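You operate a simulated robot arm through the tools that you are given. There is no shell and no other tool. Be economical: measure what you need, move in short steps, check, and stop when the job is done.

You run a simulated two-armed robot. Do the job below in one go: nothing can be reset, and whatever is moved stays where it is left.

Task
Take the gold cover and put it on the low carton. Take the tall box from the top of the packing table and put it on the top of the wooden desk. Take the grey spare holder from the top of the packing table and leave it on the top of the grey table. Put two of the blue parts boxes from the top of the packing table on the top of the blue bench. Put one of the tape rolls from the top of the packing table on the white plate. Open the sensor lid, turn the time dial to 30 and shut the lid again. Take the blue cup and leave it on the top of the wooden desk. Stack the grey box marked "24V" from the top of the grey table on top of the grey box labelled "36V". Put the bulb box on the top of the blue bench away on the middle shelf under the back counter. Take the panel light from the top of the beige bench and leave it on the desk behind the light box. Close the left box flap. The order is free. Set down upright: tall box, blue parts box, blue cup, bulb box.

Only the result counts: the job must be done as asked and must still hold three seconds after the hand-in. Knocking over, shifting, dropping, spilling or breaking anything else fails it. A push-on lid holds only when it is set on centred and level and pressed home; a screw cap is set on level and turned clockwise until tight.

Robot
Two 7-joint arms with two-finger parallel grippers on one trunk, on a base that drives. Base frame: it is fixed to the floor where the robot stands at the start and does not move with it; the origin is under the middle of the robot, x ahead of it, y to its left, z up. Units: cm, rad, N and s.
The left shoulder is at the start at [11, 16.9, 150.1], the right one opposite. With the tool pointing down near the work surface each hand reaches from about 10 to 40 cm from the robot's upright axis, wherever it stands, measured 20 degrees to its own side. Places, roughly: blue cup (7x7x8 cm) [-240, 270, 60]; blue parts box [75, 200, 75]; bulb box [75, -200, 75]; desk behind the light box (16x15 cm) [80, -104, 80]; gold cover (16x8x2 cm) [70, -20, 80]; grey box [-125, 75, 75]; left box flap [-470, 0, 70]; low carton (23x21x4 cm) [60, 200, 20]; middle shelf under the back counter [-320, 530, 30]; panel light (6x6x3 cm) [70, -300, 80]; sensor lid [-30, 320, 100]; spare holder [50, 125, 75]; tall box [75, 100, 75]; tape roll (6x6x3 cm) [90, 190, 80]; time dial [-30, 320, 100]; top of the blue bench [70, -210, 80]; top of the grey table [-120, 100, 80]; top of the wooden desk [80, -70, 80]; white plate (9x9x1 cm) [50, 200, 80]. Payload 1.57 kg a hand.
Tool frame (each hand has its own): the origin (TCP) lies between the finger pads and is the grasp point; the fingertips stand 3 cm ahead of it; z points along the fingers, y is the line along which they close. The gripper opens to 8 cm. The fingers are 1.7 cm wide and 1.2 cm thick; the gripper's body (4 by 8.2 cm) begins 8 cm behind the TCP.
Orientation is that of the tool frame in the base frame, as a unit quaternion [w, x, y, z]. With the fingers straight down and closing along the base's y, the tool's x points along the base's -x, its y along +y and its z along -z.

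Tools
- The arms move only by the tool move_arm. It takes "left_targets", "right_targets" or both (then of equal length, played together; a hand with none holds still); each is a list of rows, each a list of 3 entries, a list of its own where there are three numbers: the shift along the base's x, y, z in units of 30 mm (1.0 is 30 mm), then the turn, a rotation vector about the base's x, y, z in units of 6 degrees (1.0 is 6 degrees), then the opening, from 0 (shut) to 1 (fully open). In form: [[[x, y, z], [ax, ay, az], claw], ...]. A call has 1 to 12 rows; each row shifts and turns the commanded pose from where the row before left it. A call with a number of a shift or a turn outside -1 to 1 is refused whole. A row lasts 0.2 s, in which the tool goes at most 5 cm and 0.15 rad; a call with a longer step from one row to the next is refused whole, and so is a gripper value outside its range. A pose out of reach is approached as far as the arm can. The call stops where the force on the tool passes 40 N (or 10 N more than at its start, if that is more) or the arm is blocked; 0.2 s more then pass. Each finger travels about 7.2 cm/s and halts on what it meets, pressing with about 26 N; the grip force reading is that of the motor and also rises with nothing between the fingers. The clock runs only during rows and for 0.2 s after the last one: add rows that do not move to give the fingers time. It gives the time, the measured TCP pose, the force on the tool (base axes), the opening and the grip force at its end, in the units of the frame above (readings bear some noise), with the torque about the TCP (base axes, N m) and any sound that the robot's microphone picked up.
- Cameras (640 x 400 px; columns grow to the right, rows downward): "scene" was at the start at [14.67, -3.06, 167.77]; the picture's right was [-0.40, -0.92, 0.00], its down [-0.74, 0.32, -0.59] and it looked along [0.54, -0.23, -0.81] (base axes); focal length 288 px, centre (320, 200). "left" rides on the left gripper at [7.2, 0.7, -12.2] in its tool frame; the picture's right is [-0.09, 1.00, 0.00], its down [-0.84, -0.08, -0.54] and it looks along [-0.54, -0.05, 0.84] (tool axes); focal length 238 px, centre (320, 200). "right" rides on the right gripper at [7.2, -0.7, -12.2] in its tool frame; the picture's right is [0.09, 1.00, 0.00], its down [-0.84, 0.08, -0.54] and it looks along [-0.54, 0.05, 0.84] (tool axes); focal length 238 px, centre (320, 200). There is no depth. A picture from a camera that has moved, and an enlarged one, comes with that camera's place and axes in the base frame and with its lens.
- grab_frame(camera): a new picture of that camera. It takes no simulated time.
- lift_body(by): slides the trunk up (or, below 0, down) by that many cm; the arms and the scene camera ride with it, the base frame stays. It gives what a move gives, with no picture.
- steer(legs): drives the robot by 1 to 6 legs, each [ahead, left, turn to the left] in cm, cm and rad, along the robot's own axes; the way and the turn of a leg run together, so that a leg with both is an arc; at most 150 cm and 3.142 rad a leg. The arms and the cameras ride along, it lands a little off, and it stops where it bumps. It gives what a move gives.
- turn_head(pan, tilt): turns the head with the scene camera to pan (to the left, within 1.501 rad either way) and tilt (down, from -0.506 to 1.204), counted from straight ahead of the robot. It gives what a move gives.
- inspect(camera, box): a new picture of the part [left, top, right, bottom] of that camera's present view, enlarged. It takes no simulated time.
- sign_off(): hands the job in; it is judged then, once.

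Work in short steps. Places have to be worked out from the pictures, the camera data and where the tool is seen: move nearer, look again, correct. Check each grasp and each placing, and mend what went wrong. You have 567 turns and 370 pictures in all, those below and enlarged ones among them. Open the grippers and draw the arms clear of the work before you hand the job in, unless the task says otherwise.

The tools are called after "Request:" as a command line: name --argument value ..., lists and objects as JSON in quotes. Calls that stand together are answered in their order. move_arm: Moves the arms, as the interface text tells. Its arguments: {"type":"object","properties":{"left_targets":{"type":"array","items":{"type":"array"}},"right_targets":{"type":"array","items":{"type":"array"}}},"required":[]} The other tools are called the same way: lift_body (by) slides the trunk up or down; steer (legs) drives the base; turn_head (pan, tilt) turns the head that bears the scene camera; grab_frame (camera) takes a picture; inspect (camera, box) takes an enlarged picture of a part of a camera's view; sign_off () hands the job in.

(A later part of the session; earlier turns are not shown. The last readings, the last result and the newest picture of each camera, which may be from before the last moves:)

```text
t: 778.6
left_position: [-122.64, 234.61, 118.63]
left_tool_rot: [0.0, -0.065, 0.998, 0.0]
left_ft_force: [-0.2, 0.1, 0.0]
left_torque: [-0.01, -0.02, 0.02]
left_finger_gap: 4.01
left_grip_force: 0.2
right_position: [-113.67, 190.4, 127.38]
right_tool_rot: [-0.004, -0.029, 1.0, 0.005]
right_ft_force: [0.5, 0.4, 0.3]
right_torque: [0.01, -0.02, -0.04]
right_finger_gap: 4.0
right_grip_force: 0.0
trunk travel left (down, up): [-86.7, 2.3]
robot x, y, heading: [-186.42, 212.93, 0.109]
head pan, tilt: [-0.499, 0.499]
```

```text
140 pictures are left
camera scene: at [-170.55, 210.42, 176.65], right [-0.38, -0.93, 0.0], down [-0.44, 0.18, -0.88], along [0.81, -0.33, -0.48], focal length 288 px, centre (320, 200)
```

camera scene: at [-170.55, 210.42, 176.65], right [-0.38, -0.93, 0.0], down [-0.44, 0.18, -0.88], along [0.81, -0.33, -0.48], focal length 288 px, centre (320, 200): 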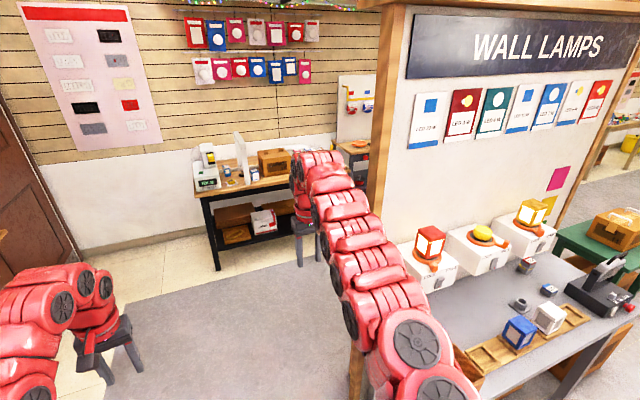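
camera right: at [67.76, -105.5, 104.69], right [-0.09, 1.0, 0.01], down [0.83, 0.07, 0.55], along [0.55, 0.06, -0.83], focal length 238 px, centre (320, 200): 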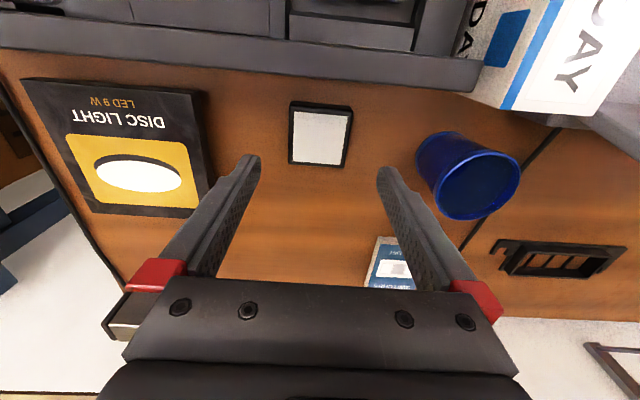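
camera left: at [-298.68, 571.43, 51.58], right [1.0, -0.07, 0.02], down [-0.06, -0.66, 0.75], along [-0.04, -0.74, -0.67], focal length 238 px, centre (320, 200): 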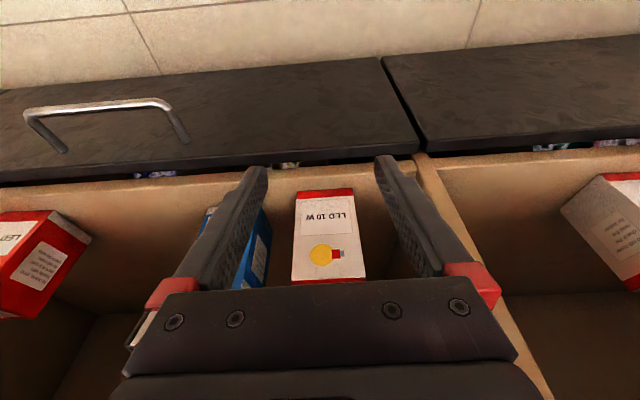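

The base may have touched the water stand on the left; I'll look there.

Request:
turn_head --pan 1.5 --tilt 0.7

Request:
grab_frame --camera "scene"

```text
t: 780.5
left_position: [-122.41, 234.5, 118.47]
left_tool_rot: [-0.001, -0.064, 0.998, 0.0]
left_ft_force: [-0.1, 0.4, 0.9]
left_torque: [0.03, 0.0, 0.02]
left_finger_gap: 3.96
left_grip_force: 0.0
right_position: [-113.73, 190.39, 127.29]
right_tool_rot: [-0.005, -0.03, 1.0, 0.005]
right_ft_force: [-0.8, -0.2, 0.1]
right_torque: [-0.04, 0.0, 0.0]
right_finger_gap: 4.0
right_grip_force: 0.0
trunk travel left (down, up): [-86.7, 2.3]
robot x, y, heading: [-186.83, 213.0, 0.112]
head pan, tilt: [1.499, 0.7]
```

```text
139 pictures are left
camera scene: at [-179.14, 222.31, 174.87], right [1.0, 0.04, 0.0], down [0.02, -0.64, -0.77], along [-0.03, 0.76, -0.64], focal length 288 px, centre (320, 200)
```

scene: 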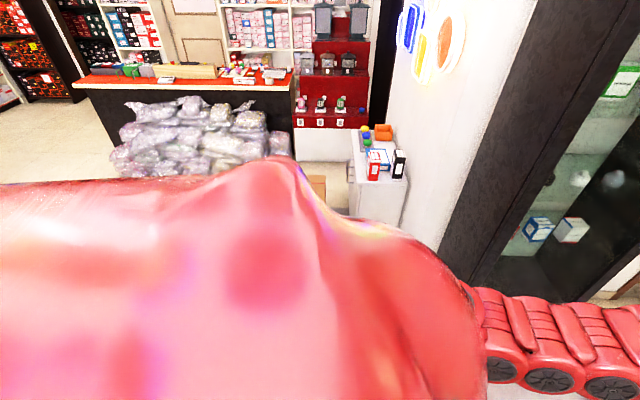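

Can't see it from here; I'll ease away (ahead-right, undoing the yaw) and look back at the stand.

Request:
steer --legs '[[14, -5, 0], [0, 0, -0.11], [60, 4, 0]]'

Request:
steer --legs '[[0, 0, 1.2]]'

Request:
turn_head --pan 1.3 --tilt 0.6

Request:
grab_frame --camera "scene"

```text
t: 785.4
left_position: [-46.17, 227.41, 118.57]
left_tool_rot: [0.0, -0.007, 1.0, 0.0]
left_ft_force: [0.4, -0.1, 0.1]
left_torque: [0.0, 0.02, -0.02]
left_finger_gap: 3.98
left_grip_force: 0.1
right_position: [-42.38, 182.57, 127.3]
right_tool_rot: [-0.005, 0.028, 1.0, 0.005]
right_ft_force: [1.0, 0.9, 0.2]
right_torque: [0.03, 0.01, 0.03]
right_finger_gap: 3.99
right_grip_force: 0.0
trunk travel left (down, up): [-86.7, 2.3]
robot x, y, heading: [-112.15, 213.69, -0.004]
head pan, tilt: [1.499, 0.7]
```

```text
t: 788.9
left_position: [-101.8, 280.3, 118.65]
left_tool_rot: [-0.001, -0.574, 0.819, 0.0]
left_ft_force: [0.2, 0.4, 0.4]
left_torque: [0.0, 0.03, -0.03]
left_finger_gap: 4.01
left_grip_force: 0.0
right_position: [-58.57, 267.98, 127.29]
right_tool_rot: [-0.007, -0.544, 0.839, 0.002]
right_ft_force: [0.1, -0.3, 1.2]
right_torque: [0.02, 0.01, 0.01]
right_finger_gap: 3.99
right_grip_force: 0.1
trunk travel left (down, up): [-86.7, 2.3]
robot x, y, heading: [-112.44, 213.39, 1.202]
head pan, tilt: [1.499, 0.7]
```

```text
t: 789.6
left_position: [-101.79, 280.45, 118.5]
left_tool_rot: [0.0, -0.574, 0.819, 0.0]
left_ft_force: [-0.1, -1.0, -0.6]
left_torque: [-0.01, 0.01, -0.03]
left_finger_gap: 4.01
left_grip_force: 0.0
right_position: [-58.63, 268.0, 127.31]
right_tool_rot: [-0.007, -0.545, 0.839, 0.001]
right_ft_force: [0.5, -0.3, 0.6]
right_torque: [0.02, -0.02, -0.03]
right_finger_gap: 4.01
right_grip_force: 0.0
trunk travel left (down, up): [-86.7, 2.3]
robot x, y, heading: [-112.72, 213.77, 1.205]
head pan, tilt: [1.3, 0.6]
```

```text
138 pictures are left
camera scene: at [-116.63, 226.09, 175.73], right [0.59, 0.8, 0.0], down [0.45, -0.34, -0.82], along [-0.66, 0.49, -0.57], focal length 288 px, centre (320, 200)
```

scene: 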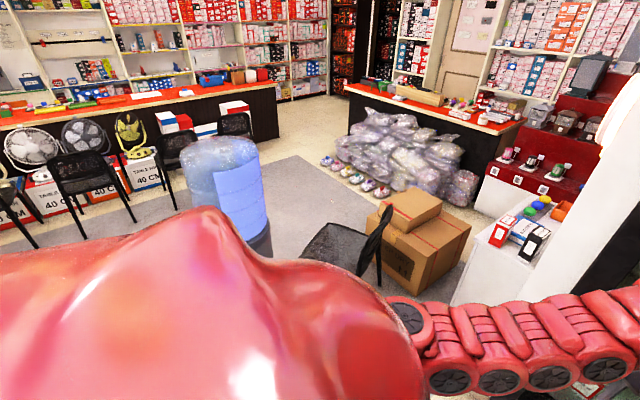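

The dispenser stands undisturbed. Now to the sensor: face north, shift east, and look at the shelf.

Request:
steer --legs '[[0, 0, 0.365], [0, -80, 0]]'

Request:
turn_head --pan 0.0 --tilt 0.5

Request:
grab_frame --camera "scene"

```text
t: 795.0
left_position: [-45.39, 278.97, 118.53]
left_tool_rot: [0.0, -0.706, 0.708, -0.001]
left_ft_force: [0.1, 0.2, -0.2]
left_torque: [0.0, 0.05, 0.01]
left_finger_gap: 4.05
left_grip_force: 0.0
right_position: [-0.66, 281.94, 127.38]
right_tool_rot: [-0.007, -0.681, 0.732, 0.0]
right_ft_force: [-0.2, 0.2, 0.1]
right_torque: [0.0, 0.02, -0.04]
right_finger_gap: 3.99
right_grip_force: 0.1
trunk travel left (down, up): [-86.7, 2.3]
robot x, y, heading: [-32.8, 212.67, 1.548]
head pan, tilt: [1.3, 0.6]
```

```text
t: 796.4
left_position: [-45.5, 278.83, 118.63]
left_tool_rot: [0.0, -0.706, 0.708, -0.001]
left_ft_force: [-0.5, 1.3, 0.1]
left_torque: [0.01, 0.02, -0.02]
left_finger_gap: 4.02
left_grip_force: 0.1
right_position: [-0.69, 281.91, 127.31]
right_tool_rot: [-0.007, -0.681, 0.732, 0.0]
right_ft_force: [-0.2, 0.0, 0.0]
right_torque: [-0.01, -0.01, -0.03]
right_finger_gap: 4.0
right_grip_force: 0.0
trunk travel left (down, up): [-86.7, 2.3]
robot x, y, heading: [-32.85, 212.6, 1.554]
head pan, tilt: [0.0, 0.499]
```

```text
137 pictures are left
camera scene: at [-32.4, 229.38, 176.64], right [1.0, -0.02, 0.0], down [-0.01, -0.48, -0.88], along [0.02, 0.88, -0.48], focal length 288 px, centre (320, 200)
```

scene: 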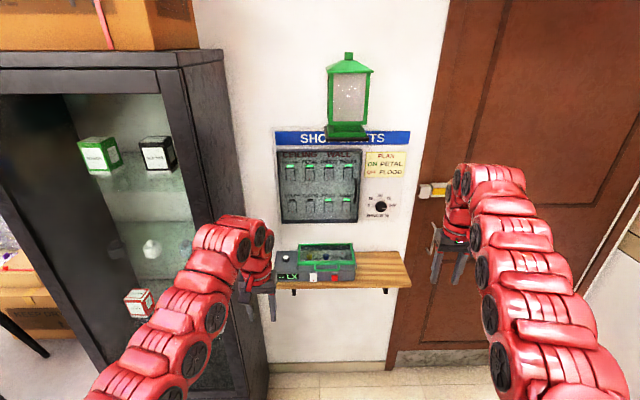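

Request:
inspect --camera "scene" --box '[255, 120, 425, 300]'

Request:
inspect --camera "scene" --box '[270, 235, 370, 295]'

```text
2.22 times, centred on (340, 210) of scene
camera zoom: at [-32.4, 229.38, 176.64], right [1.0, -0.02, 0.0], down [-0.01, -0.48, -0.88], along [0.02, 0.88, -0.48], focal length 641 px, centre (276, 178)
```

zoom: 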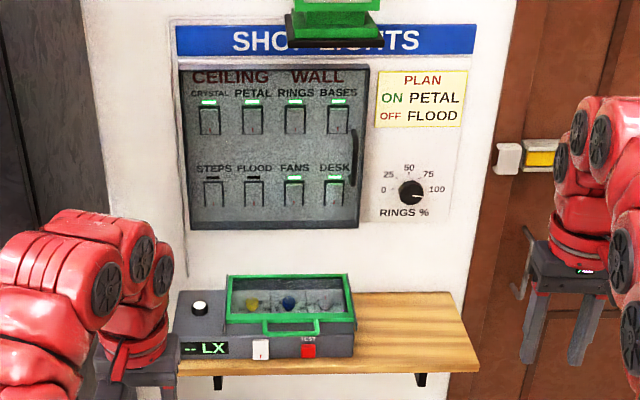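

```text
6.40 times, centred on (320, 265) of scene
camera zoom: at [-32.4, 229.38, 176.64], right [1.0, -0.02, 0.0], down [-0.01, -0.48, -0.88], along [0.02, 0.88, -0.48], focal length 1846 px, centre (320, -216)
```

zoom: 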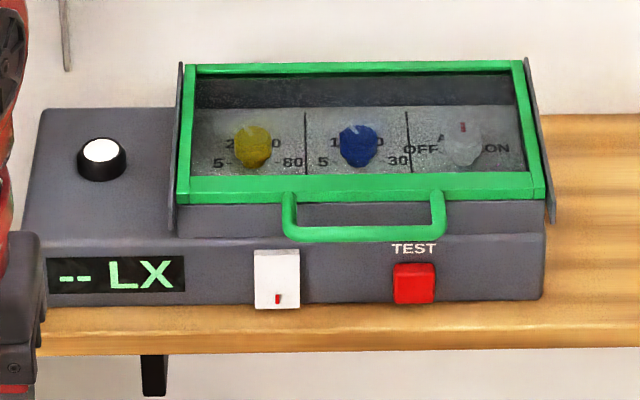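

The sensor has a transparent green-framed lid hinged at the back with a bail handle in front; the blue knob (5…30) is the time dial. I'll move closer with the left hand lined up, and look from above.

Request:
steer --legs '[[26, -22, 0.017]]'

Request:
grab_frame --camera "left"

Request:
turn_head --pan 0.15 --tilt 0.7

Request:
grab_frame --camera "scene"

```text
t: 798.7
left_position: [-24.16, 304.44, 118.52]
left_tool_rot: [-0.001, 0.712, -0.702, 0.001]
left_ft_force: [0.1, 0.2, -0.1]
left_torque: [-0.01, 0.0, -0.01]
left_finger_gap: 4.0
left_grip_force: 0.2
right_position: [20.76, 308.12, 127.45]
right_tool_rot: [-0.006, -0.687, 0.727, 0.0]
right_ft_force: [0.1, -0.5, 0.7]
right_torque: [0.04, 0.02, 0.0]
right_finger_gap: 4.03
right_grip_force: 0.0
trunk travel left (down, up): [-86.7, 2.3]
robot x, y, heading: [-10.14, 238.01, 1.567]
head pan, tilt: [0.0, 0.499]
```

```text
134 pictures are left
camera left: at [-24.61, 297.21, 130.73], right [-1.0, 0.08, 0.0], down [0.07, 0.84, 0.54], along [0.04, 0.54, -0.84], focal length 238 px, centre (320, 200)
```

left: 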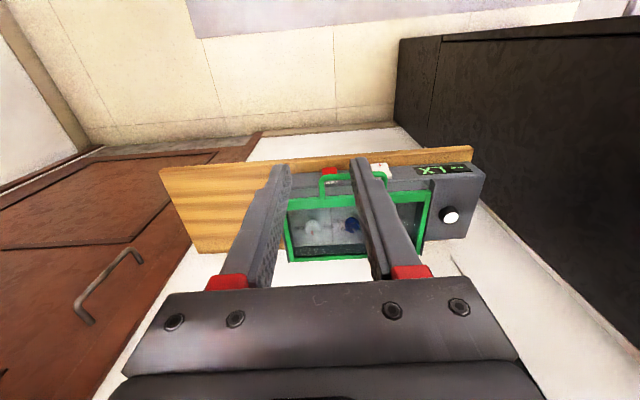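

```text
t: 799.4
left_position: [-23.91, 304.49, 118.49]
left_tool_rot: [0.0, 0.712, -0.702, 0.0]
left_ft_force: [0.6, -0.1, -0.2]
left_torque: [-0.02, -0.02, -0.01]
left_finger_gap: 4.03
left_grip_force: 0.1
right_position: [20.76, 308.24, 127.18]
right_tool_rot: [-0.008, -0.687, 0.727, -0.001]
right_ft_force: [-0.5, 0.9, -0.1]
right_torque: [-0.02, -0.04, -0.01]
right_finger_gap: 3.98
right_grip_force: 0.0
trunk travel left (down, up): [-86.7, 2.3]
robot x, y, heading: [-10.31, 238.6, 1.563]
head pan, tilt: [0.15, 0.7]
```

```text
133 pictures are left
camera scene: at [-11.37, 254.6, 174.86], right [0.99, 0.14, 0.0], down [0.09, -0.64, -0.76], along [-0.11, 0.76, -0.64], focal length 288 px, centre (320, 200)
```

scene: 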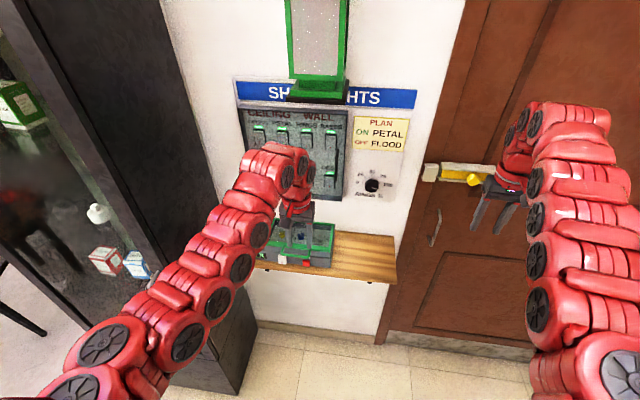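

Stereo: lid spans y 314.8–327.3 at z≈102.5; the handle bar is at y≈313.2, z≈100.2, x −32…−23. I'll pinch that bar with the hand horizontal and fingers closing vertically. First back off, lower the trunk, and re-orient the left hand.

Request:
steer --legs '[[-18, 0, 0]]'

Request:
lift_body --by -30

Request:
move_arm --left_targets '[[[0, 0.5, 0.3], [0.8, 0.8, -0.8], 0.6], [[0, 0.5, 0.3], [0.8, 0.8, -0.8], 0.6], [[0, 0.5, 0.3], [0.8, 0.8, -0.8], 0.6], [[0, 0.5, 0.3], [0.8, 0.8, -0.8], 0.6], [[0, 0.5, 0.3], [0.8, 0.8, -0.8], 0.6], [[0, 0.5, 0.3], [0.8, 0.8, -0.8], 0.6], [[0, 0.5, 0.3], [0.8, 0.8, -0.8], 0.6], [[0, 0.4, 0.3], [0.8, 0.8, -0.8], 0.6], [[0, 0.3, 0.2], [0.8, 0.8, -0.8], 0.6], [[0, 0.3, 0.2], [0.8, 0.8, -0.8], 0.6], [[0, 0.2, 0.2], [0.8, 0.8, -0.8], 0.6], [[0, 0.2, 0.2], [0.8, 0.8, -0.8], 0.6]]'

```text
t: 800.9
left_position: [-24.12, 286.83, 118.43]
left_tool_rot: [0.002, 0.711, -0.703, 0.001]
left_ft_force: [0.6, 0.3, 0.1]
left_torque: [-0.04, -0.04, 0.01]
left_finger_gap: 3.99
left_grip_force: 0.0
right_position: [20.71, 290.55, 127.12]
right_tool_rot: [-0.008, -0.686, 0.728, -0.001]
right_ft_force: [0.1, 0.6, -1.2]
right_torque: [-0.02, 0.0, -0.03]
right_finger_gap: 3.99
right_grip_force: 0.1
trunk travel left (down, up): [-86.7, 2.3]
robot x, y, heading: [-10.48, 220.38, 1.565]
head pan, tilt: [0.15, 0.7]
```

```text
t: 803.9
left_position: [-24.04, 286.58, 88.63]
left_tool_rot: [0.001, 0.711, -0.703, 0.001]
left_ft_force: [-0.5, 0.6, 0.5]
left_torque: [-0.01, -0.01, 0.02]
left_finger_gap: 4.01
left_grip_force: 0.0
right_position: [20.79, 290.24, 97.32]
right_tool_rot: [-0.007, -0.686, 0.728, -0.001]
right_ft_force: [0.1, 0.0, -0.4]
right_torque: [-0.01, -0.01, -0.01]
right_finger_gap: 4.01
right_grip_force: 0.0
trunk travel left (down, up): [-56.7, 32.3]
robot x, y, heading: [-10.04, 220.16, 1.567]
head pan, tilt: [0.15, 0.7]
```

```text
t: 806.5
left_position: [-24.04, 301.37, 98.07]
left_tool_rot: [0.003, -0.148, 0.767, 0.625]
left_ft_force: [0.5, -0.2, 0.5]
left_torque: [0.0, 0.02, 0.0]
left_finger_gap: 4.8
left_grip_force: 0.0
right_position: [20.71, 290.31, 97.29]
right_tool_rot: [-0.007, -0.687, 0.727, -0.001]
right_ft_force: [0.3, 0.2, 0.5]
right_torque: [0.01, -0.02, -0.01]
right_finger_gap: 4.02
right_grip_force: 0.0
trunk travel left (down, up): [-56.7, 32.3]
robot x, y, heading: [-10.57, 220.66, 1.562]
head pan, tilt: [0.15, 0.7]
```

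The re-orientation works; finishing the last 20° and positioning in front of the handle.

Request:
move_arm --left_targets '[[[-0.4, 0.2, 0.2], [0.64, 0.68, -0.65], 0.6], [[-0.4, 0.2, 0.2], [0.64, 0.68, -0.65], 0.6], [[-0.35, 0.2, 0.2], [0.64, 0.68, -0.65], 0.6]]'

Request:
grab_frame --camera "left"

Request:
inspect --camera "scene" --box '[230, 190, 390, 310]'

```text
t: 807.3
left_position: [-27.65, 303.17, 99.9]
left_tool_rot: [0.0, -0.001, 0.707, 0.707]
left_ft_force: [0.9, -0.2, 0.7]
left_torque: [-0.03, 0.03, 0.0]
left_finger_gap: 4.78
left_grip_force: 0.1
right_position: [20.67, 290.3, 97.24]
right_tool_rot: [-0.007, -0.687, 0.727, 0.001]
right_ft_force: [0.3, 0.0, -0.7]
right_torque: [0.01, 0.01, -0.04]
right_finger_gap: 4.01
right_grip_force: 0.1
trunk travel left (down, up): [-56.7, 32.3]
robot x, y, heading: [-10.41, 220.44, 1.57]
head pan, tilt: [0.15, 0.7]
```

```text
132 pictures are left
camera left: at [-34.73, 290.98, 100.52], right [0.09, 0.0, 1.0], down [0.84, -0.54, -0.08], along [0.54, 0.84, -0.05], focal length 238 px, centre (320, 200)
```

left: 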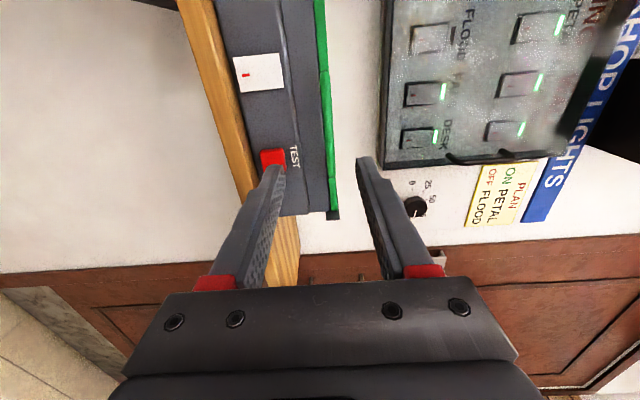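

```text
3.33 times, centred on (310, 250) of scene
camera zoom: at [-11.64, 236.7, 144.86], right [0.99, 0.14, 0.0], down [0.09, -0.64, -0.76], along [-0.11, 0.76, -0.64], focal length 962 px, centre (353, 33)
```

zoom: 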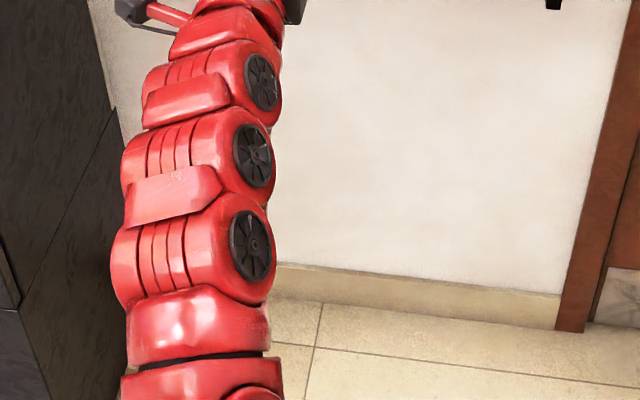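

The hand points at the handle. I'll narrow the opening to 2.4 cm, advance 5 cm, and check with the camera.

Request:
move_arm --left_targets '[[[0, 0.3, 0.1], [0, 0, 0], 0.3], [[0, 0.5, 0], [0, 0, 0], 0.3], [[0, 0.5, 0], [0, 0, 0], 0.3], [[0, 0.4, 0], [0, 0, 0], 0.3]]'

Request:
grab_frame --camera "left"

```text
t: 808.3
left_position: [-27.53, 308.31, 100.33]
left_tool_rot: [-0.001, -0.003, 0.708, 0.706]
left_ft_force: [0.4, 0.1, -0.6]
left_torque: [-0.03, -0.01, 0.03]
left_finger_gap: 2.4
left_grip_force: 0.0
right_position: [20.79, 290.38, 97.39]
right_tool_rot: [-0.007, -0.686, 0.728, -0.001]
right_ft_force: [0.2, 0.8, -0.4]
right_torque: [0.03, 0.02, -0.03]
right_finger_gap: 4.01
right_grip_force: 0.0
trunk travel left (down, up): [-56.7, 32.3]
robot x, y, heading: [-10.29, 220.46, 1.564]
head pan, tilt: [0.15, 0.7]
```

```text
130 pictures are left
camera left: at [-34.7, 296.08, 100.87], right [0.09, 0.0, 1.0], down [0.84, -0.54, -0.07], along [0.54, 0.84, -0.05], focal length 238 px, centre (320, 200)
```

left: 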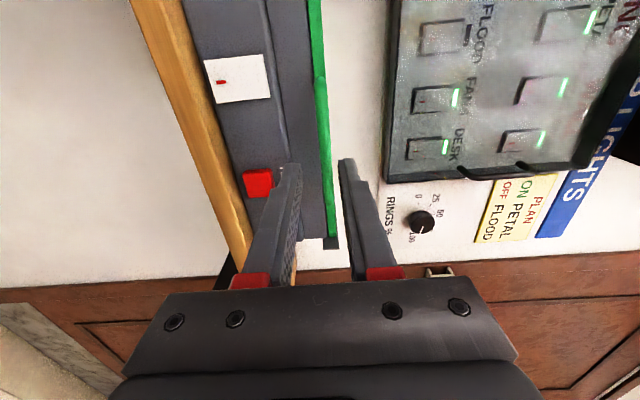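

Request:
inspect --camera "left" --box '[230, 0, 400, 250]'

```text
1.60 times, centred on (315, 125) of left
camera zoom: at [-34.7, 296.08, 100.87], right [0.09, 0.0, 1.0], down [0.84, -0.54, -0.07], along [0.54, 0.84, -0.05], focal length 381 px, centre (328, 320)
```

zoom: 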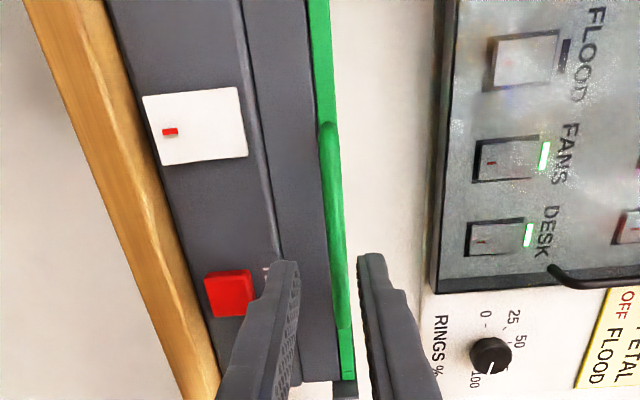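

Handle bar sits at z≈100.6, between the fingertips. I'll raise 0.25 and advance 3 cm.

Request:
move_arm --left_targets '[[[0, 0.3, 0.08], [0, 0, 0], 0.3], [[0, 0.4, 0], [0, 0, 0], 0.3], [[0, 0.3, 0], [0, 0, 0], 0.3]]'

Request:
inspect --camera "left" --box '[230, 0, 400, 250]'

```text
t: 809.1
left_position: [-27.58, 311.25, 100.39]
left_tool_rot: [0.0, 0.0, 0.708, 0.706]
left_ft_force: [-0.1, 0.3, 0.2]
left_torque: [0.01, -0.03, -0.02]
left_finger_gap: 2.41
left_grip_force: 0.0
right_position: [20.8, 290.32, 97.38]
right_tool_rot: [-0.006, -0.686, 0.728, 0.0]
right_ft_force: [0.3, -0.5, 0.4]
right_torque: [0.0, -0.01, -0.04]
right_finger_gap: 4.01
right_grip_force: 0.0
trunk travel left (down, up): [-56.7, 32.3]
robot x, y, heading: [-10.09, 220.37, 1.562]
head pan, tilt: [0.15, 0.7]
```

```text
1.60 times, centred on (315, 125) of left
camera zoom: at [-34.61, 299.06, 101.04], right [0.09, 0.0, 1.0], down [0.84, -0.54, -0.07], along [0.54, 0.84, -0.05], focal length 381 px, centre (328, 320)
```

zoom: 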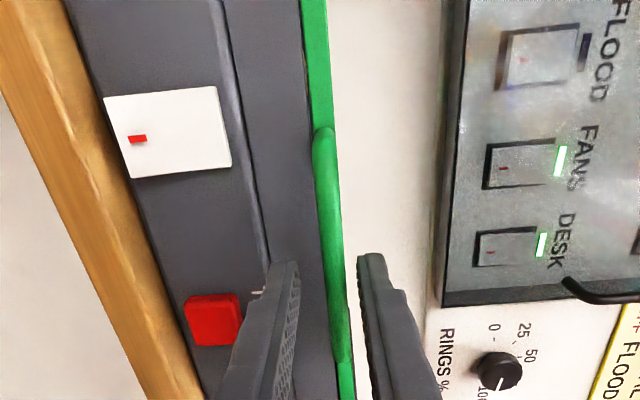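

I'll advance in small steps with force checks to bring the bar deeper between the pads.

Request:
move_arm --left_targets '[[[0, 0.2, 0.05], [0, 0, 0], 0.3], [[0, 0.2, 0], [0, 0, 0], 0.3], [[0, 0.15, 0], [0, 0, 0], 0.3]]'

Request:
inspect --camera "left" --box '[230, 0, 400, 250]'

```text
t: 809.9
left_position: [-27.36, 312.9, 100.71]
left_tool_rot: [-0.001, -0.001, 0.707, 0.707]
left_ft_force: [0.7, -0.9, -0.5]
left_torque: [0.03, 0.05, 0.0]
left_finger_gap: 2.37
left_grip_force: 0.1
right_position: [20.66, 290.4, 97.31]
right_tool_rot: [-0.007, -0.686, 0.728, -0.001]
right_ft_force: [-0.2, -0.5, 0.1]
right_torque: [0.02, 0.02, -0.03]
right_finger_gap: 4.03
right_grip_force: 0.0
trunk travel left (down, up): [-56.7, 32.3]
robot x, y, heading: [-10.4, 220.78, 1.562]
head pan, tilt: [0.15, 0.7]
```

```text
1.60 times, centred on (315, 125) of left
camera zoom: at [-34.61, 300.68, 101.26], right [0.09, 0.0, 1.0], down [0.84, -0.54, -0.07], along [0.54, 0.84, -0.05], focal length 381 px, centre (328, 320)
```

zoom: 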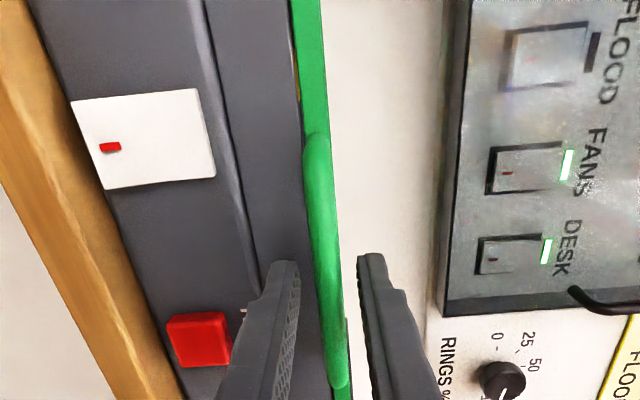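

The bar now lies well between the fingers. Closing on it.

Request:
move_arm --left_targets '[[[0, 0, 0], [0, 0, 0], 0.1], [[0, 0, 0], [0, 0, 0], 0], [[0, 0, 0], [0, 0, 0], 0], [[0, 0, 0], [0, 0, 0], 0]]'

Request:
inspect --camera "left" --box '[230, 0, 400, 250]'

```text
t: 810.9
left_position: [-27.45, 312.83, 100.79]
left_tool_rot: [0.0, -0.002, 0.707, 0.708]
left_ft_force: [-0.4, 2.4, 6.3]
left_torque: [0.0, 0.05, 0.04]
left_finger_gap: 0.9
left_grip_force: 27.0
right_position: [20.84, 290.31, 97.36]
right_tool_rot: [-0.007, -0.686, 0.728, 0.001]
right_ft_force: [0.0, 0.1, 0.8]
right_torque: [0.0, -0.03, 0.01]
right_finger_gap: 3.99
right_grip_force: 0.1
trunk travel left (down, up): [-56.7, 32.3]
robot x, y, heading: [-10.82, 220.36, 1.562]
head pan, tilt: [0.15, 0.7]
```

```text
1.60 times, centred on (315, 125) of left
camera zoom: at [-34.6, 300.64, 101.32], right [0.09, 0.0, 1.0], down [0.84, -0.54, -0.08], along [0.54, 0.84, -0.05], focal length 381 px, centre (328, 320)
```

zoom: 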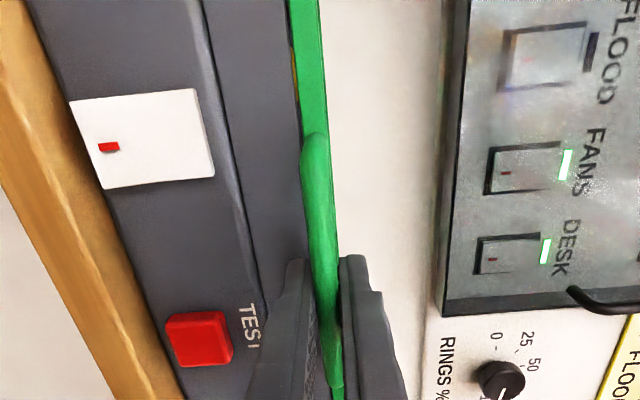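

The handle is gripped (0.9 cm). I'll lift along the hinge arc (radius ≈14.4), rotating the hand partly along, first 38°.

Request:
move_arm --left_targets '[[[0, 0.02, 0.67], [-0.9, 0, 0], 0], [[0, 0.12, 0.66], [-0.9, 0, 0], 0], [[0, 0.21, 0.64], [-0.9, 0, 0], 0]]'

Request:
grab_frame --camera "left"

```text
t: 811.3
left_position: [-27.45, 312.87, 100.76]
left_tool_rot: [0.001, -0.002, 0.744, 0.669]
left_ft_force: [0.1, 1.1, -2.3]
left_torque: [0.04, 0.03, -0.22]
left_finger_gap: 0.9
left_grip_force: 27.5
right_position: [20.79, 290.35, 97.26]
right_tool_rot: [-0.007, -0.686, 0.728, -0.001]
right_ft_force: [-0.6, -0.6, -0.5]
right_torque: [0.0, 0.0, 0.02]
right_finger_gap: 4.0
right_grip_force: 0.1
trunk travel left (down, up): [-56.7, 32.3]
robot x, y, heading: [-10.46, 220.27, 1.566]
head pan, tilt: [0.15, 0.7]
stopped in row 2 (left hand): the force on the tool passed its limit at 50 N (the readings are from after the stop); the commanded pose is now the measured one
```

```text
125 pictures are left
camera left: at [-34.6, 300.79, 102.61], right [0.09, 0.11, 0.99], down [0.84, -0.55, -0.02], along [0.54, 0.83, -0.14], focal length 238 px, centre (320, 200)
```

left: 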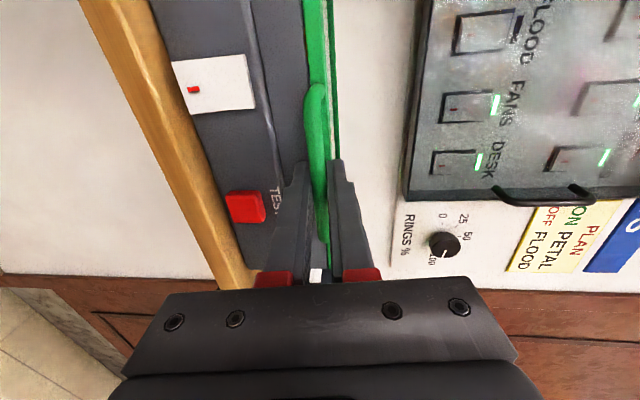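

The stop may come from the rotating lower fingertip pressing on the case. I'll undo the tilt and lift without rotation, gently.

Request:
move_arm --left_targets '[[[0, 0, 0.05], [0.5, 0, 0], 0], [[0, 0, 0.1], [0.5, 0, 0], 0], [[0, 0, 0.2], [0, 0, 0], 0], [[0, 0, 0.2], [0, 0, 0], 0]]'

Request:
grab_frame --camera "left"

```text
t: 812.1
left_position: [-27.39, 312.78, 100.83]
left_tool_rot: [0.0, -0.003, 0.716, 0.699]
left_ft_force: [0.4, 2.9, -6.3]
left_torque: [-0.07, 0.13, 0.37]
left_finger_gap: 0.89
left_grip_force: 27.4
right_position: [20.82, 290.27, 97.39]
right_tool_rot: [-0.007, -0.686, 0.727, 0.0]
right_ft_force: [0.1, 0.3, 0.7]
right_torque: [0.03, 0.01, -0.05]
right_finger_gap: 3.99
right_grip_force: 0.0
trunk travel left (down, up): [-56.7, 32.3]
robot x, y, heading: [-10.12, 220.49, 1.565]
head pan, tilt: [0.15, 0.7]
stopped in row 4 (left hand): the force on the tool passed its limit at 45 N (the readings are from after the stop); the commanded pose is now the measured one
```

```text
124 pictures are left
camera left: at [-34.6, 300.64, 101.58], right [0.09, 0.02, 1.0], down [0.84, -0.54, -0.06], along [0.54, 0.84, -0.07], focal length 238 px, centre (320, 200)
```

left: 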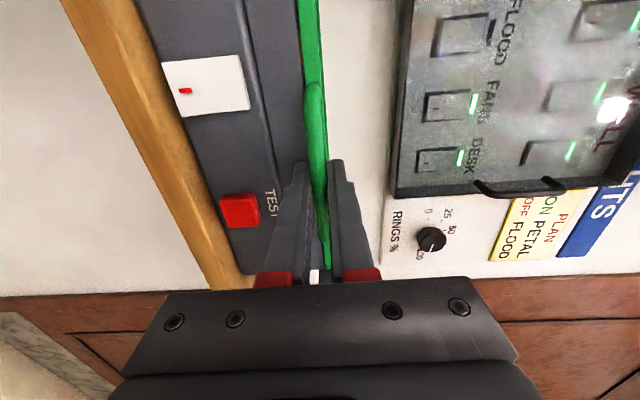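

Lifting is firmly resisted, so the lid may slide rather than hinge. I'll test a gentle pull toward the robot.

Request:
move_arm --left_targets '[[[0, 0, 0], [0.14, 0, 0], 0], [[0, -0.15, 0], [0, 0, 0], 0], [[0, -0.2, 0], [0, 0, 0], 0]]'

Request:
inspect --camera "left" --box '[230, 0, 400, 250]'

```text
t: 812.9
left_position: [-27.46, 311.79, 100.77]
left_tool_rot: [0.002, -0.003, 0.709, 0.705]
left_ft_force: [-1.4, -0.4, -9.2]
left_torque: [-0.01, 0.1, -0.4]
left_finger_gap: 0.88
left_grip_force: 27.6
right_position: [20.64, 290.22, 97.16]
right_tool_rot: [-0.007, -0.687, 0.727, 0.0]
right_ft_force: [0.2, 0.9, 0.4]
right_torque: [0.02, 0.02, 0.02]
right_finger_gap: 3.98
right_grip_force: 0.0
trunk travel left (down, up): [-56.7, 32.3]
robot x, y, heading: [-10.54, 220.64, 1.562]
head pan, tilt: [0.15, 0.7]
```

```text
1.60 times, centred on (315, 125) of left
camera zoom: at [-34.61, 299.61, 101.36], right [0.09, 0.01, 1.0], down [0.84, -0.54, -0.07], along [0.54, 0.84, -0.05], focal length 381 px, centre (328, 320)
```

zoom: 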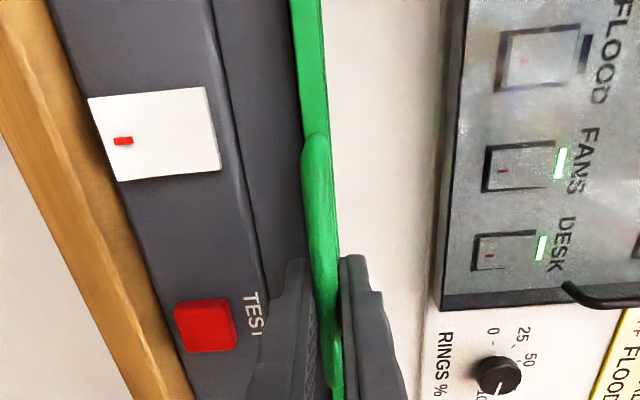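

The handle came along with almost no force: the lid slides toward the robot. I'll pull further and view it.

Request:
move_arm --left_targets '[[[0, -0.4, 0], [0, 0, 0], 0], [[0, -0.5, 0], [0, 0, 0], 0], [[0, -0.5, 0], [0, 0, 0], 0]]'

Request:
grab_frame --camera "left"

Request:
turn_head --pan 0.1 --tilt 0.6

Request:
grab_frame --camera "scene"

```text
t: 813.7
left_position: [-27.48, 307.55, 100.9]
left_tool_rot: [0.001, -0.001, 0.71, 0.704]
left_ft_force: [0.9, -1.0, -15.0]
left_torque: [0.0, 0.11, 0.79]
left_finger_gap: 0.86
left_grip_force: 27.4
right_position: [20.58, 290.34, 97.19]
right_tool_rot: [-0.008, -0.686, 0.727, -0.001]
right_ft_force: [0.0, -0.4, -0.3]
right_torque: [0.03, -0.01, 0.0]
right_finger_gap: 3.98
right_grip_force: 0.0
trunk travel left (down, up): [-56.7, 32.3]
robot x, y, heading: [-9.94, 220.16, 1.569]
head pan, tilt: [0.15, 0.7]
```

```text
122 pictures are left
camera left: at [-34.6, 295.41, 101.38], right [0.09, 0.01, 1.0], down [0.84, -0.54, -0.07], along [0.54, 0.84, -0.05], focal length 238 px, centre (320, 200)
```

left: 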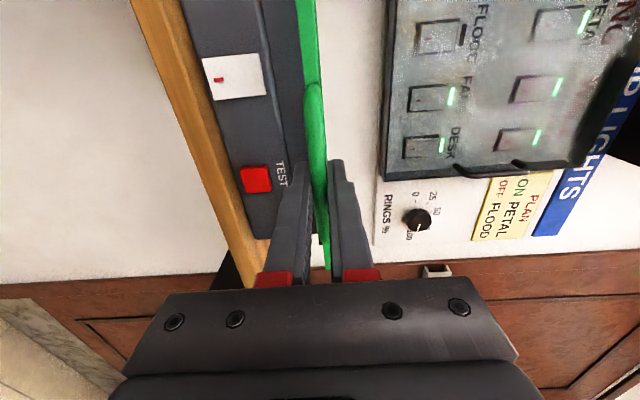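

```text
t: 814.4
left_position: [-27.53, 307.77, 100.82]
left_tool_rot: [0.001, -0.002, 0.709, 0.705]
left_ft_force: [-1.0, -1.6, -16.2]
left_torque: [0.0, 0.14, -0.01]
left_finger_gap: 0.84
left_grip_force: 27.2
right_position: [20.83, 290.46, 97.23]
right_tool_rot: [-0.007, -0.686, 0.727, -0.001]
right_ft_force: [0.5, 0.9, -0.4]
right_torque: [-0.03, 0.01, 0.02]
right_finger_gap: 3.99
right_grip_force: 0.0
trunk travel left (down, up): [-56.7, 32.3]
robot x, y, heading: [-9.94, 220.27, 1.563]
head pan, tilt: [0.099, 0.6]
```

```text
121 pictures are left
camera scene: at [-11.22, 237.25, 145.68], right [1.0, 0.09, 0.0], down [0.05, -0.56, -0.82], along [-0.08, 0.82, -0.57], focal length 288 px, centre (320, 200)
```

scene: 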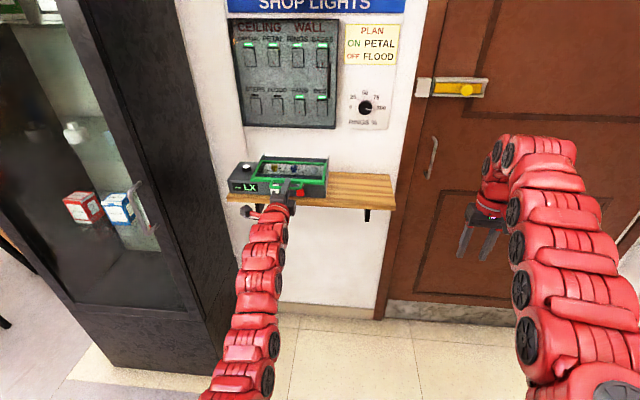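

Request:
inspect --camera "scene" --box '[225, 140, 345, 225]'

```text
4.71 times, centred on (285, 182) of scene
camera zoom: at [-11.22, 237.25, 145.68], right [1.0, 0.09, 0.0], down [0.05, -0.56, -0.82], along [-0.08, 0.82, -0.57], focal length 1358 px, centre (485, 282)
```

zoom: 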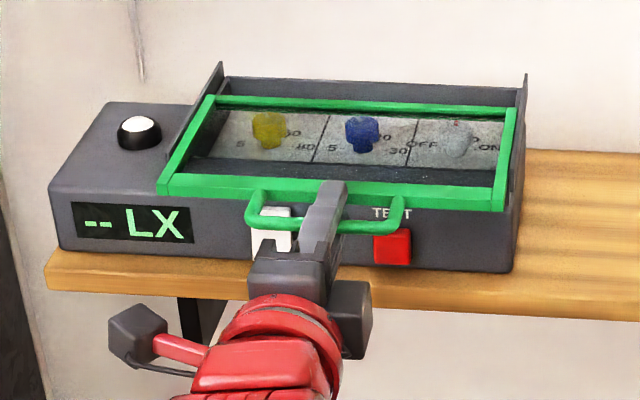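

Confirmed: the lid slides out toward the front on rails (≈5 cm so far). I'll relax the slight upward strain and pull on by backing the robot.

Request:
move_arm --left_targets '[[[0, 0, -0.06], [0, 0, 0], 0], [[0, 0, 0], [0, 0, 0], 0]]'

Request:
steer --legs '[[-4, 0, 0]]'

Request:
inspect --camera "scene" --box '[225, 140, 345, 225]'

```text
t: 815.0
left_position: [-27.6, 307.75, 100.75]
left_tool_rot: [0.003, -0.003, 0.709, 0.705]
left_ft_force: [-1.1, 1.6, -9.7]
left_torque: [-0.01, 0.12, -0.13]
left_finger_gap: 0.85
left_grip_force: 27.4
right_position: [20.63, 290.34, 97.33]
right_tool_rot: [-0.008, -0.686, 0.727, -0.001]
right_ft_force: [0.0, 0.6, -0.4]
right_torque: [-0.03, -0.01, 0.02]
right_finger_gap: 4.0
right_grip_force: 0.0
trunk travel left (down, up): [-56.7, 32.3]
robot x, y, heading: [-10.62, 220.18, 1.564]
head pan, tilt: [0.099, 0.6]
```

```text
t: 815.9
left_position: [-27.52, 303.56, 100.7]
left_tool_rot: [0.001, -0.002, 0.708, 0.706]
left_ft_force: [-0.1, 0.8, -10.4]
left_torque: [0.05, 0.19, 0.78]
left_finger_gap: 0.88
left_grip_force: 27.8
right_position: [20.6, 286.27, 97.34]
right_tool_rot: [-0.007, -0.686, 0.728, 0.0]
right_ft_force: [0.4, -0.1, -1.3]
right_torque: [0.03, 0.0, -0.01]
right_finger_gap: 4.0
right_grip_force: 0.1
trunk travel left (down, up): [-56.7, 32.3]
robot x, y, heading: [-10.47, 216.3, 1.563]
head pan, tilt: [0.099, 0.6]
```

```text
4.71 times, centred on (285, 182) of scene
camera zoom: at [-11.22, 233.01, 145.73], right [1.0, 0.09, 0.0], down [0.05, -0.56, -0.83], along [-0.08, 0.82, -0.56], focal length 1358 px, centre (485, 282)
```

zoom: 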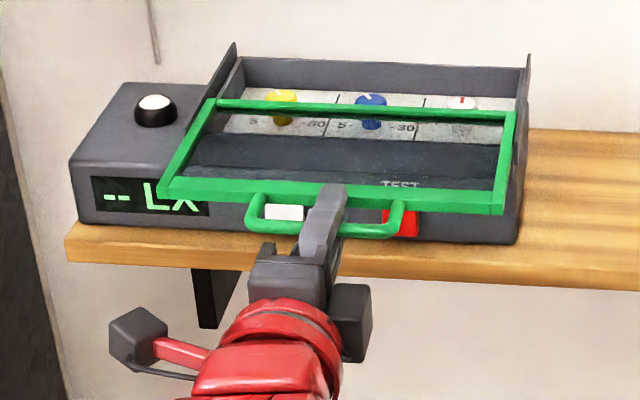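

Sliding well; the dials are coming free. I'll back up 4 cm more.

Request:
steer --legs '[[-3.5, 0, 0]]'

Request:
inspect --camera "scene" --box '[225, 140, 345, 225]'

```text
t: 816.7
left_position: [-27.27, 300.02, 100.82]
left_tool_rot: [0.002, -0.002, 0.708, 0.706]
left_ft_force: [0.8, 0.5, 2.5]
left_torque: [0.04, 0.14, -0.05]
left_finger_gap: 0.86
left_grip_force: 27.1
right_position: [20.63, 282.63, 97.41]
right_tool_rot: [-0.006, -0.686, 0.728, 0.0]
right_ft_force: [0.0, 0.1, -0.1]
right_torque: [-0.02, 0.0, -0.01]
right_finger_gap: 4.0
right_grip_force: 0.1
trunk travel left (down, up): [-56.7, 32.3]
robot x, y, heading: [-10.12, 213.02, 1.559]
head pan, tilt: [0.099, 0.6]
```

```text
4.71 times, centred on (285, 182) of scene
camera zoom: at [-11.17, 229.45, 145.73], right [1.0, 0.09, 0.0], down [0.05, -0.56, -0.83], along [-0.08, 0.82, -0.56], focal length 1358 px, centre (485, 282)
```

zoom: 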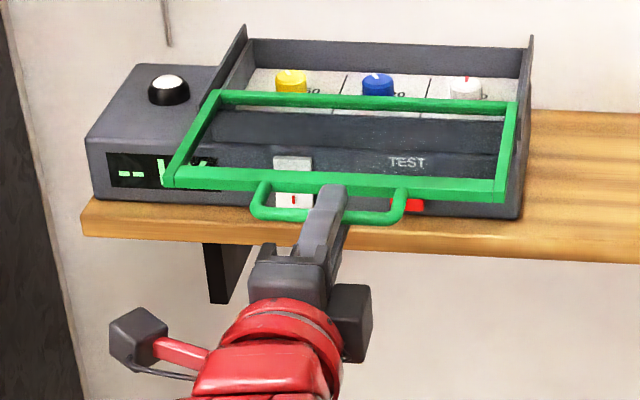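

The dials are uncovered (lid slid ≈12.8 cm). I'll release the handle gently and withdraw.

Request:
move_arm --left_targets '[[[0, 0, 0], [0, 0, 0], 0.3], [[0, 0, 0], [0, 0, 0], 0.3], [[0, -0.3, 0], [0, 0, 0], 0.3], [[0, -0.5, 0], [0, 0, 0], 0.3]]'

Request:
steer --legs '[[-8, 0, 0]]'

Request:
inspect --camera "scene" --box '[225, 140, 345, 225]'

```text
t: 817.7
left_position: [-27.55, 297.69, 100.74]
left_tool_rot: [0.001, -0.002, 0.709, 0.705]
left_ft_force: [0.0, -0.3, 0.2]
left_torque: [-0.03, 0.04, -0.01]
left_finger_gap: 2.41
left_grip_force: 0.1
right_position: [20.66, 282.73, 97.43]
right_tool_rot: [-0.007, -0.686, 0.727, 0.0]
right_ft_force: [0.0, -0.2, -1.1]
right_torque: [0.03, 0.0, 0.02]
right_finger_gap: 4.0
right_grip_force: 0.2
trunk travel left (down, up): [-56.7, 32.3]
robot x, y, heading: [-10.39, 212.5, 1.564]
head pan, tilt: [0.099, 0.6]
```

```text
t: 818.8
left_position: [-27.51, 289.72, 100.8]
left_tool_rot: [0.001, -0.003, 0.708, 0.706]
left_ft_force: [-0.3, 0.0, 0.1]
left_torque: [-0.02, -0.02, -0.03]
left_finger_gap: 2.4
left_grip_force: 0.1
right_position: [20.61, 274.86, 97.39]
right_tool_rot: [-0.006, -0.686, 0.727, 0.0]
right_ft_force: [-0.1, 0.7, 0.9]
right_torque: [-0.01, 0.01, 0.01]
right_finger_gap: 4.01
right_grip_force: 0.0
trunk travel left (down, up): [-56.7, 32.3]
robot x, y, heading: [-10.39, 204.85, 1.562]
head pan, tilt: [0.099, 0.6]
```

```text
4.71 times, centred on (285, 182) of scene
camera zoom: at [-11.26, 221.51, 145.74], right [1.0, 0.09, 0.0], down [0.05, -0.56, -0.83], along [-0.08, 0.82, -0.56], focal length 1358 px, centre (485, 282)
```

zoom: 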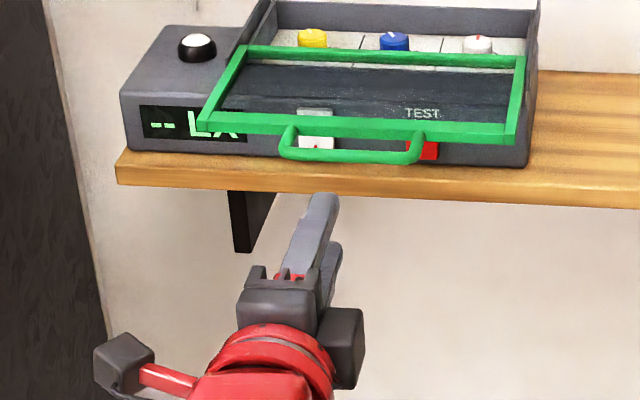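

The lid stays put. Now I'll raise the trunk and turn the left hand back to pointing down.

Request:
lift_body --by 28

Request:
move_arm --left_targets '[[[0, -0.2, -0.1], [-0.8, -0.8, 0.8], 0.5], [[0, -0.2, -0.1], [-0.8, -0.8, 0.8], 0.5], [[0, -0.3, -0.2], [-0.8, -0.8, 0.8], 0.5], [[0, -0.3, -0.2], [-0.8, -0.8, 0.8], 0.5], [[0, -0.4, -0.2], [-0.8, -0.8, 0.8], 0.5], [[0, -0.4, -0.2], [-0.8, -0.8, 0.8], 0.5], [[0, -0.5, -0.2], [-0.8, -0.8, 0.8], 0.5], [[0, -0.5, -0.2], [-0.8, -0.8, 0.8], 0.5], [[0, -0.5, -0.2], [-0.8, -0.8, 0.8], 0.5], [[0, -0.5, -0.2], [-0.8, -0.8, 0.8], 0.5], [[0, -0.5, -0.2], [-0.8, -0.8, 0.8], 0.5], [[0, -0.5, 0], [-0.8, -0.8, 0.8], 0.5]]'

Request:
move_arm --left_targets '[[[0, -0.2, 0], [-0.65, -0.65, 0.65], 0.5], [[0, -0.2, 0], [-0.65, -0.65, 0.65], 0.5], [[0, -0.2, 0], [-0.65, -0.65, 0.65], 0.5]]'

```text
t: 821.6
left_position: [-27.49, 289.79, 128.71]
left_tool_rot: [0.001, -0.003, 0.709, 0.705]
left_ft_force: [0.3, -0.6, -0.3]
left_torque: [-0.02, -0.02, -0.02]
left_finger_gap: 2.38
left_grip_force: 0.1
right_position: [20.54, 274.93, 125.35]
right_tool_rot: [-0.006, -0.687, 0.727, 0.0]
right_ft_force: [-0.1, 0.3, -0.9]
right_torque: [0.0, 0.01, 0.0]
right_finger_gap: 4.03
right_grip_force: 0.0
trunk travel left (down, up): [-84.7, 4.3]
robot x, y, heading: [-10.52, 205.0, 1.564]
head pan, tilt: [0.099, 0.6]
```

```text
t: 824.2
left_position: [-27.08, 275.17, 122.85]
left_tool_rot: [-0.001, -0.625, 0.767, 0.142]
left_ft_force: [0.1, 0.1, 0.3]
left_torque: [0.05, 0.04, -0.03]
left_finger_gap: 4.0
left_grip_force: 0.1
right_position: [21.01, 274.64, 125.23]
right_tool_rot: [-0.007, -0.686, 0.727, 0.002]
right_ft_force: [0.2, -0.2, -0.1]
right_torque: [-0.01, 0.05, 0.0]
right_finger_gap: 4.02
right_grip_force: 0.1
trunk travel left (down, up): [-84.7, 4.3]
robot x, y, heading: [-10.34, 204.67, 1.562]
head pan, tilt: [0.099, 0.6]
```

```text
t: 825.0
left_position: [-27.66, 273.58, 122.72]
left_tool_rot: [-0.001, 0.709, -0.705, 0.003]
left_ft_force: [0.5, 0.4, 0.1]
left_torque: [-0.03, 0.01, -0.02]
left_finger_gap: 4.01
left_grip_force: 0.0
right_position: [20.44, 274.89, 125.24]
right_tool_rot: [-0.007, -0.686, 0.728, -0.001]
right_ft_force: [-0.6, 0.9, -0.1]
right_torque: [-0.02, -0.01, -0.01]
right_finger_gap: 4.02
right_grip_force: 0.1
trunk travel left (down, up): [-84.7, 4.3]
robot x, y, heading: [-10.59, 205.0, 1.561]
head pan, tilt: [0.099, 0.6]
```

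Hand is vertical again. I'll swing the right hand aside from the door latch and drive forward for a top view of the dials.

Request:
move_arm --right_targets '[[[1, 0, 0], [0, 0, -0.5], 0.5], [[1, -0.1, 0], [0, 0, -0.5], 0.5], [[1, -0.2, 0], [0, 0, -0.5], 0.5], [[1, -0.25, 0], [0, 0, -0.5], 0.5], [[1, -0.3, 0], [0, 0, -0.5], 0.5], [[1, -0.4, 0], [0, 0, -0.5], 0.5], [[1, -0.45, 0], [0, 0, -0.5], 0.5], [[1, -0.5, 0], [0, 0, -0.5], 0.5]]'

Request:
steer --legs '[[37, 0, 0]]'

Request:
grab_frame --camera "left"

```text
t: 826.8
left_position: [-27.45, 273.52, 122.93]
left_tool_rot: [-0.001, 0.708, -0.706, 0.002]
left_ft_force: [0.7, -0.1, 0.3]
left_torque: [0.04, 0.0, 0.06]
left_finger_gap: 3.99
left_grip_force: 0.1
right_position: [43.5, 264.11, 124.38]
right_tool_rot: [-0.008, -0.52, 0.854, 0.002]
right_ft_force: [-0.4, -0.8, -0.2]
right_torque: [0.03, -0.01, 0.03]
right_finger_gap: 3.99
right_grip_force: 0.1
right hand out of reach, approached as far as the arm can: row 1, 2, 3, 4, 5, 6, 8
trunk travel left (down, up): [-84.7, 4.3]
robot x, y, heading: [-10.65, 204.72, 1.567]
head pan, tilt: [0.099, 0.6]
```

```text
t: 829.2
left_position: [-27.25, 309.96, 122.8]
left_tool_rot: [-0.001, 0.709, -0.706, 0.002]
left_ft_force: [1.5, 0.4, 0.2]
left_torque: [0.02, -0.01, 0.01]
left_finger_gap: 4.01
left_grip_force: 0.0
right_position: [43.59, 300.65, 124.64]
right_tool_rot: [-0.005, -0.519, 0.855, 0.002]
right_ft_force: [-0.4, -0.2, -0.2]
right_torque: [0.02, 0.0, -0.02]
right_finger_gap: 4.0
right_grip_force: 0.1
trunk travel left (down, up): [-84.7, 4.3]
robot x, y, heading: [-9.99, 241.61, 1.567]
head pan, tilt: [0.099, 0.6]
```

```text
116 pictures are left
camera left: at [-27.94, 302.84, 134.97], right [-1.0, 0.09, 0.0], down [0.07, 0.84, 0.54], along [0.05, 0.54, -0.84], focal length 238 px, centre (320, 200)
```

left: 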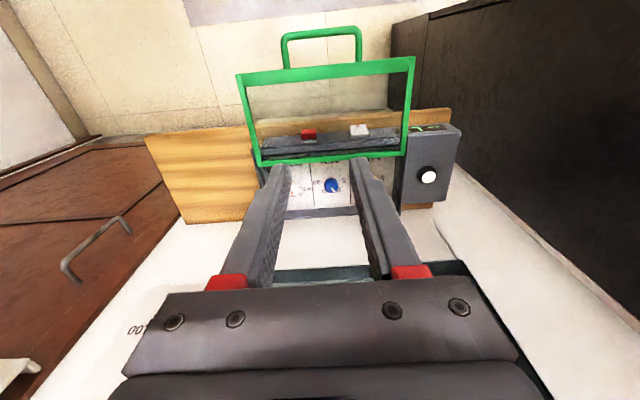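

Request:
inspect --camera "left" --box '[280, 140, 380, 230]'

```text
4.44 times, centred on (330, 185) of left
camera zoom: at [-27.94, 302.84, 134.97], right [-1.0, 0.09, 0.0], down [0.07, 0.84, 0.54], along [0.05, 0.54, -0.84], focal length 1059 px, centre (276, 267)
```

zoom: 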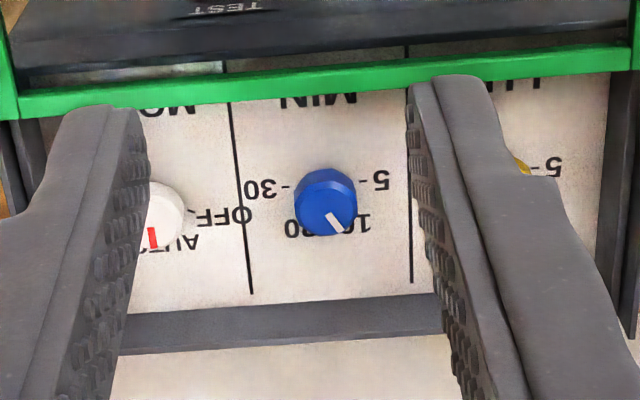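

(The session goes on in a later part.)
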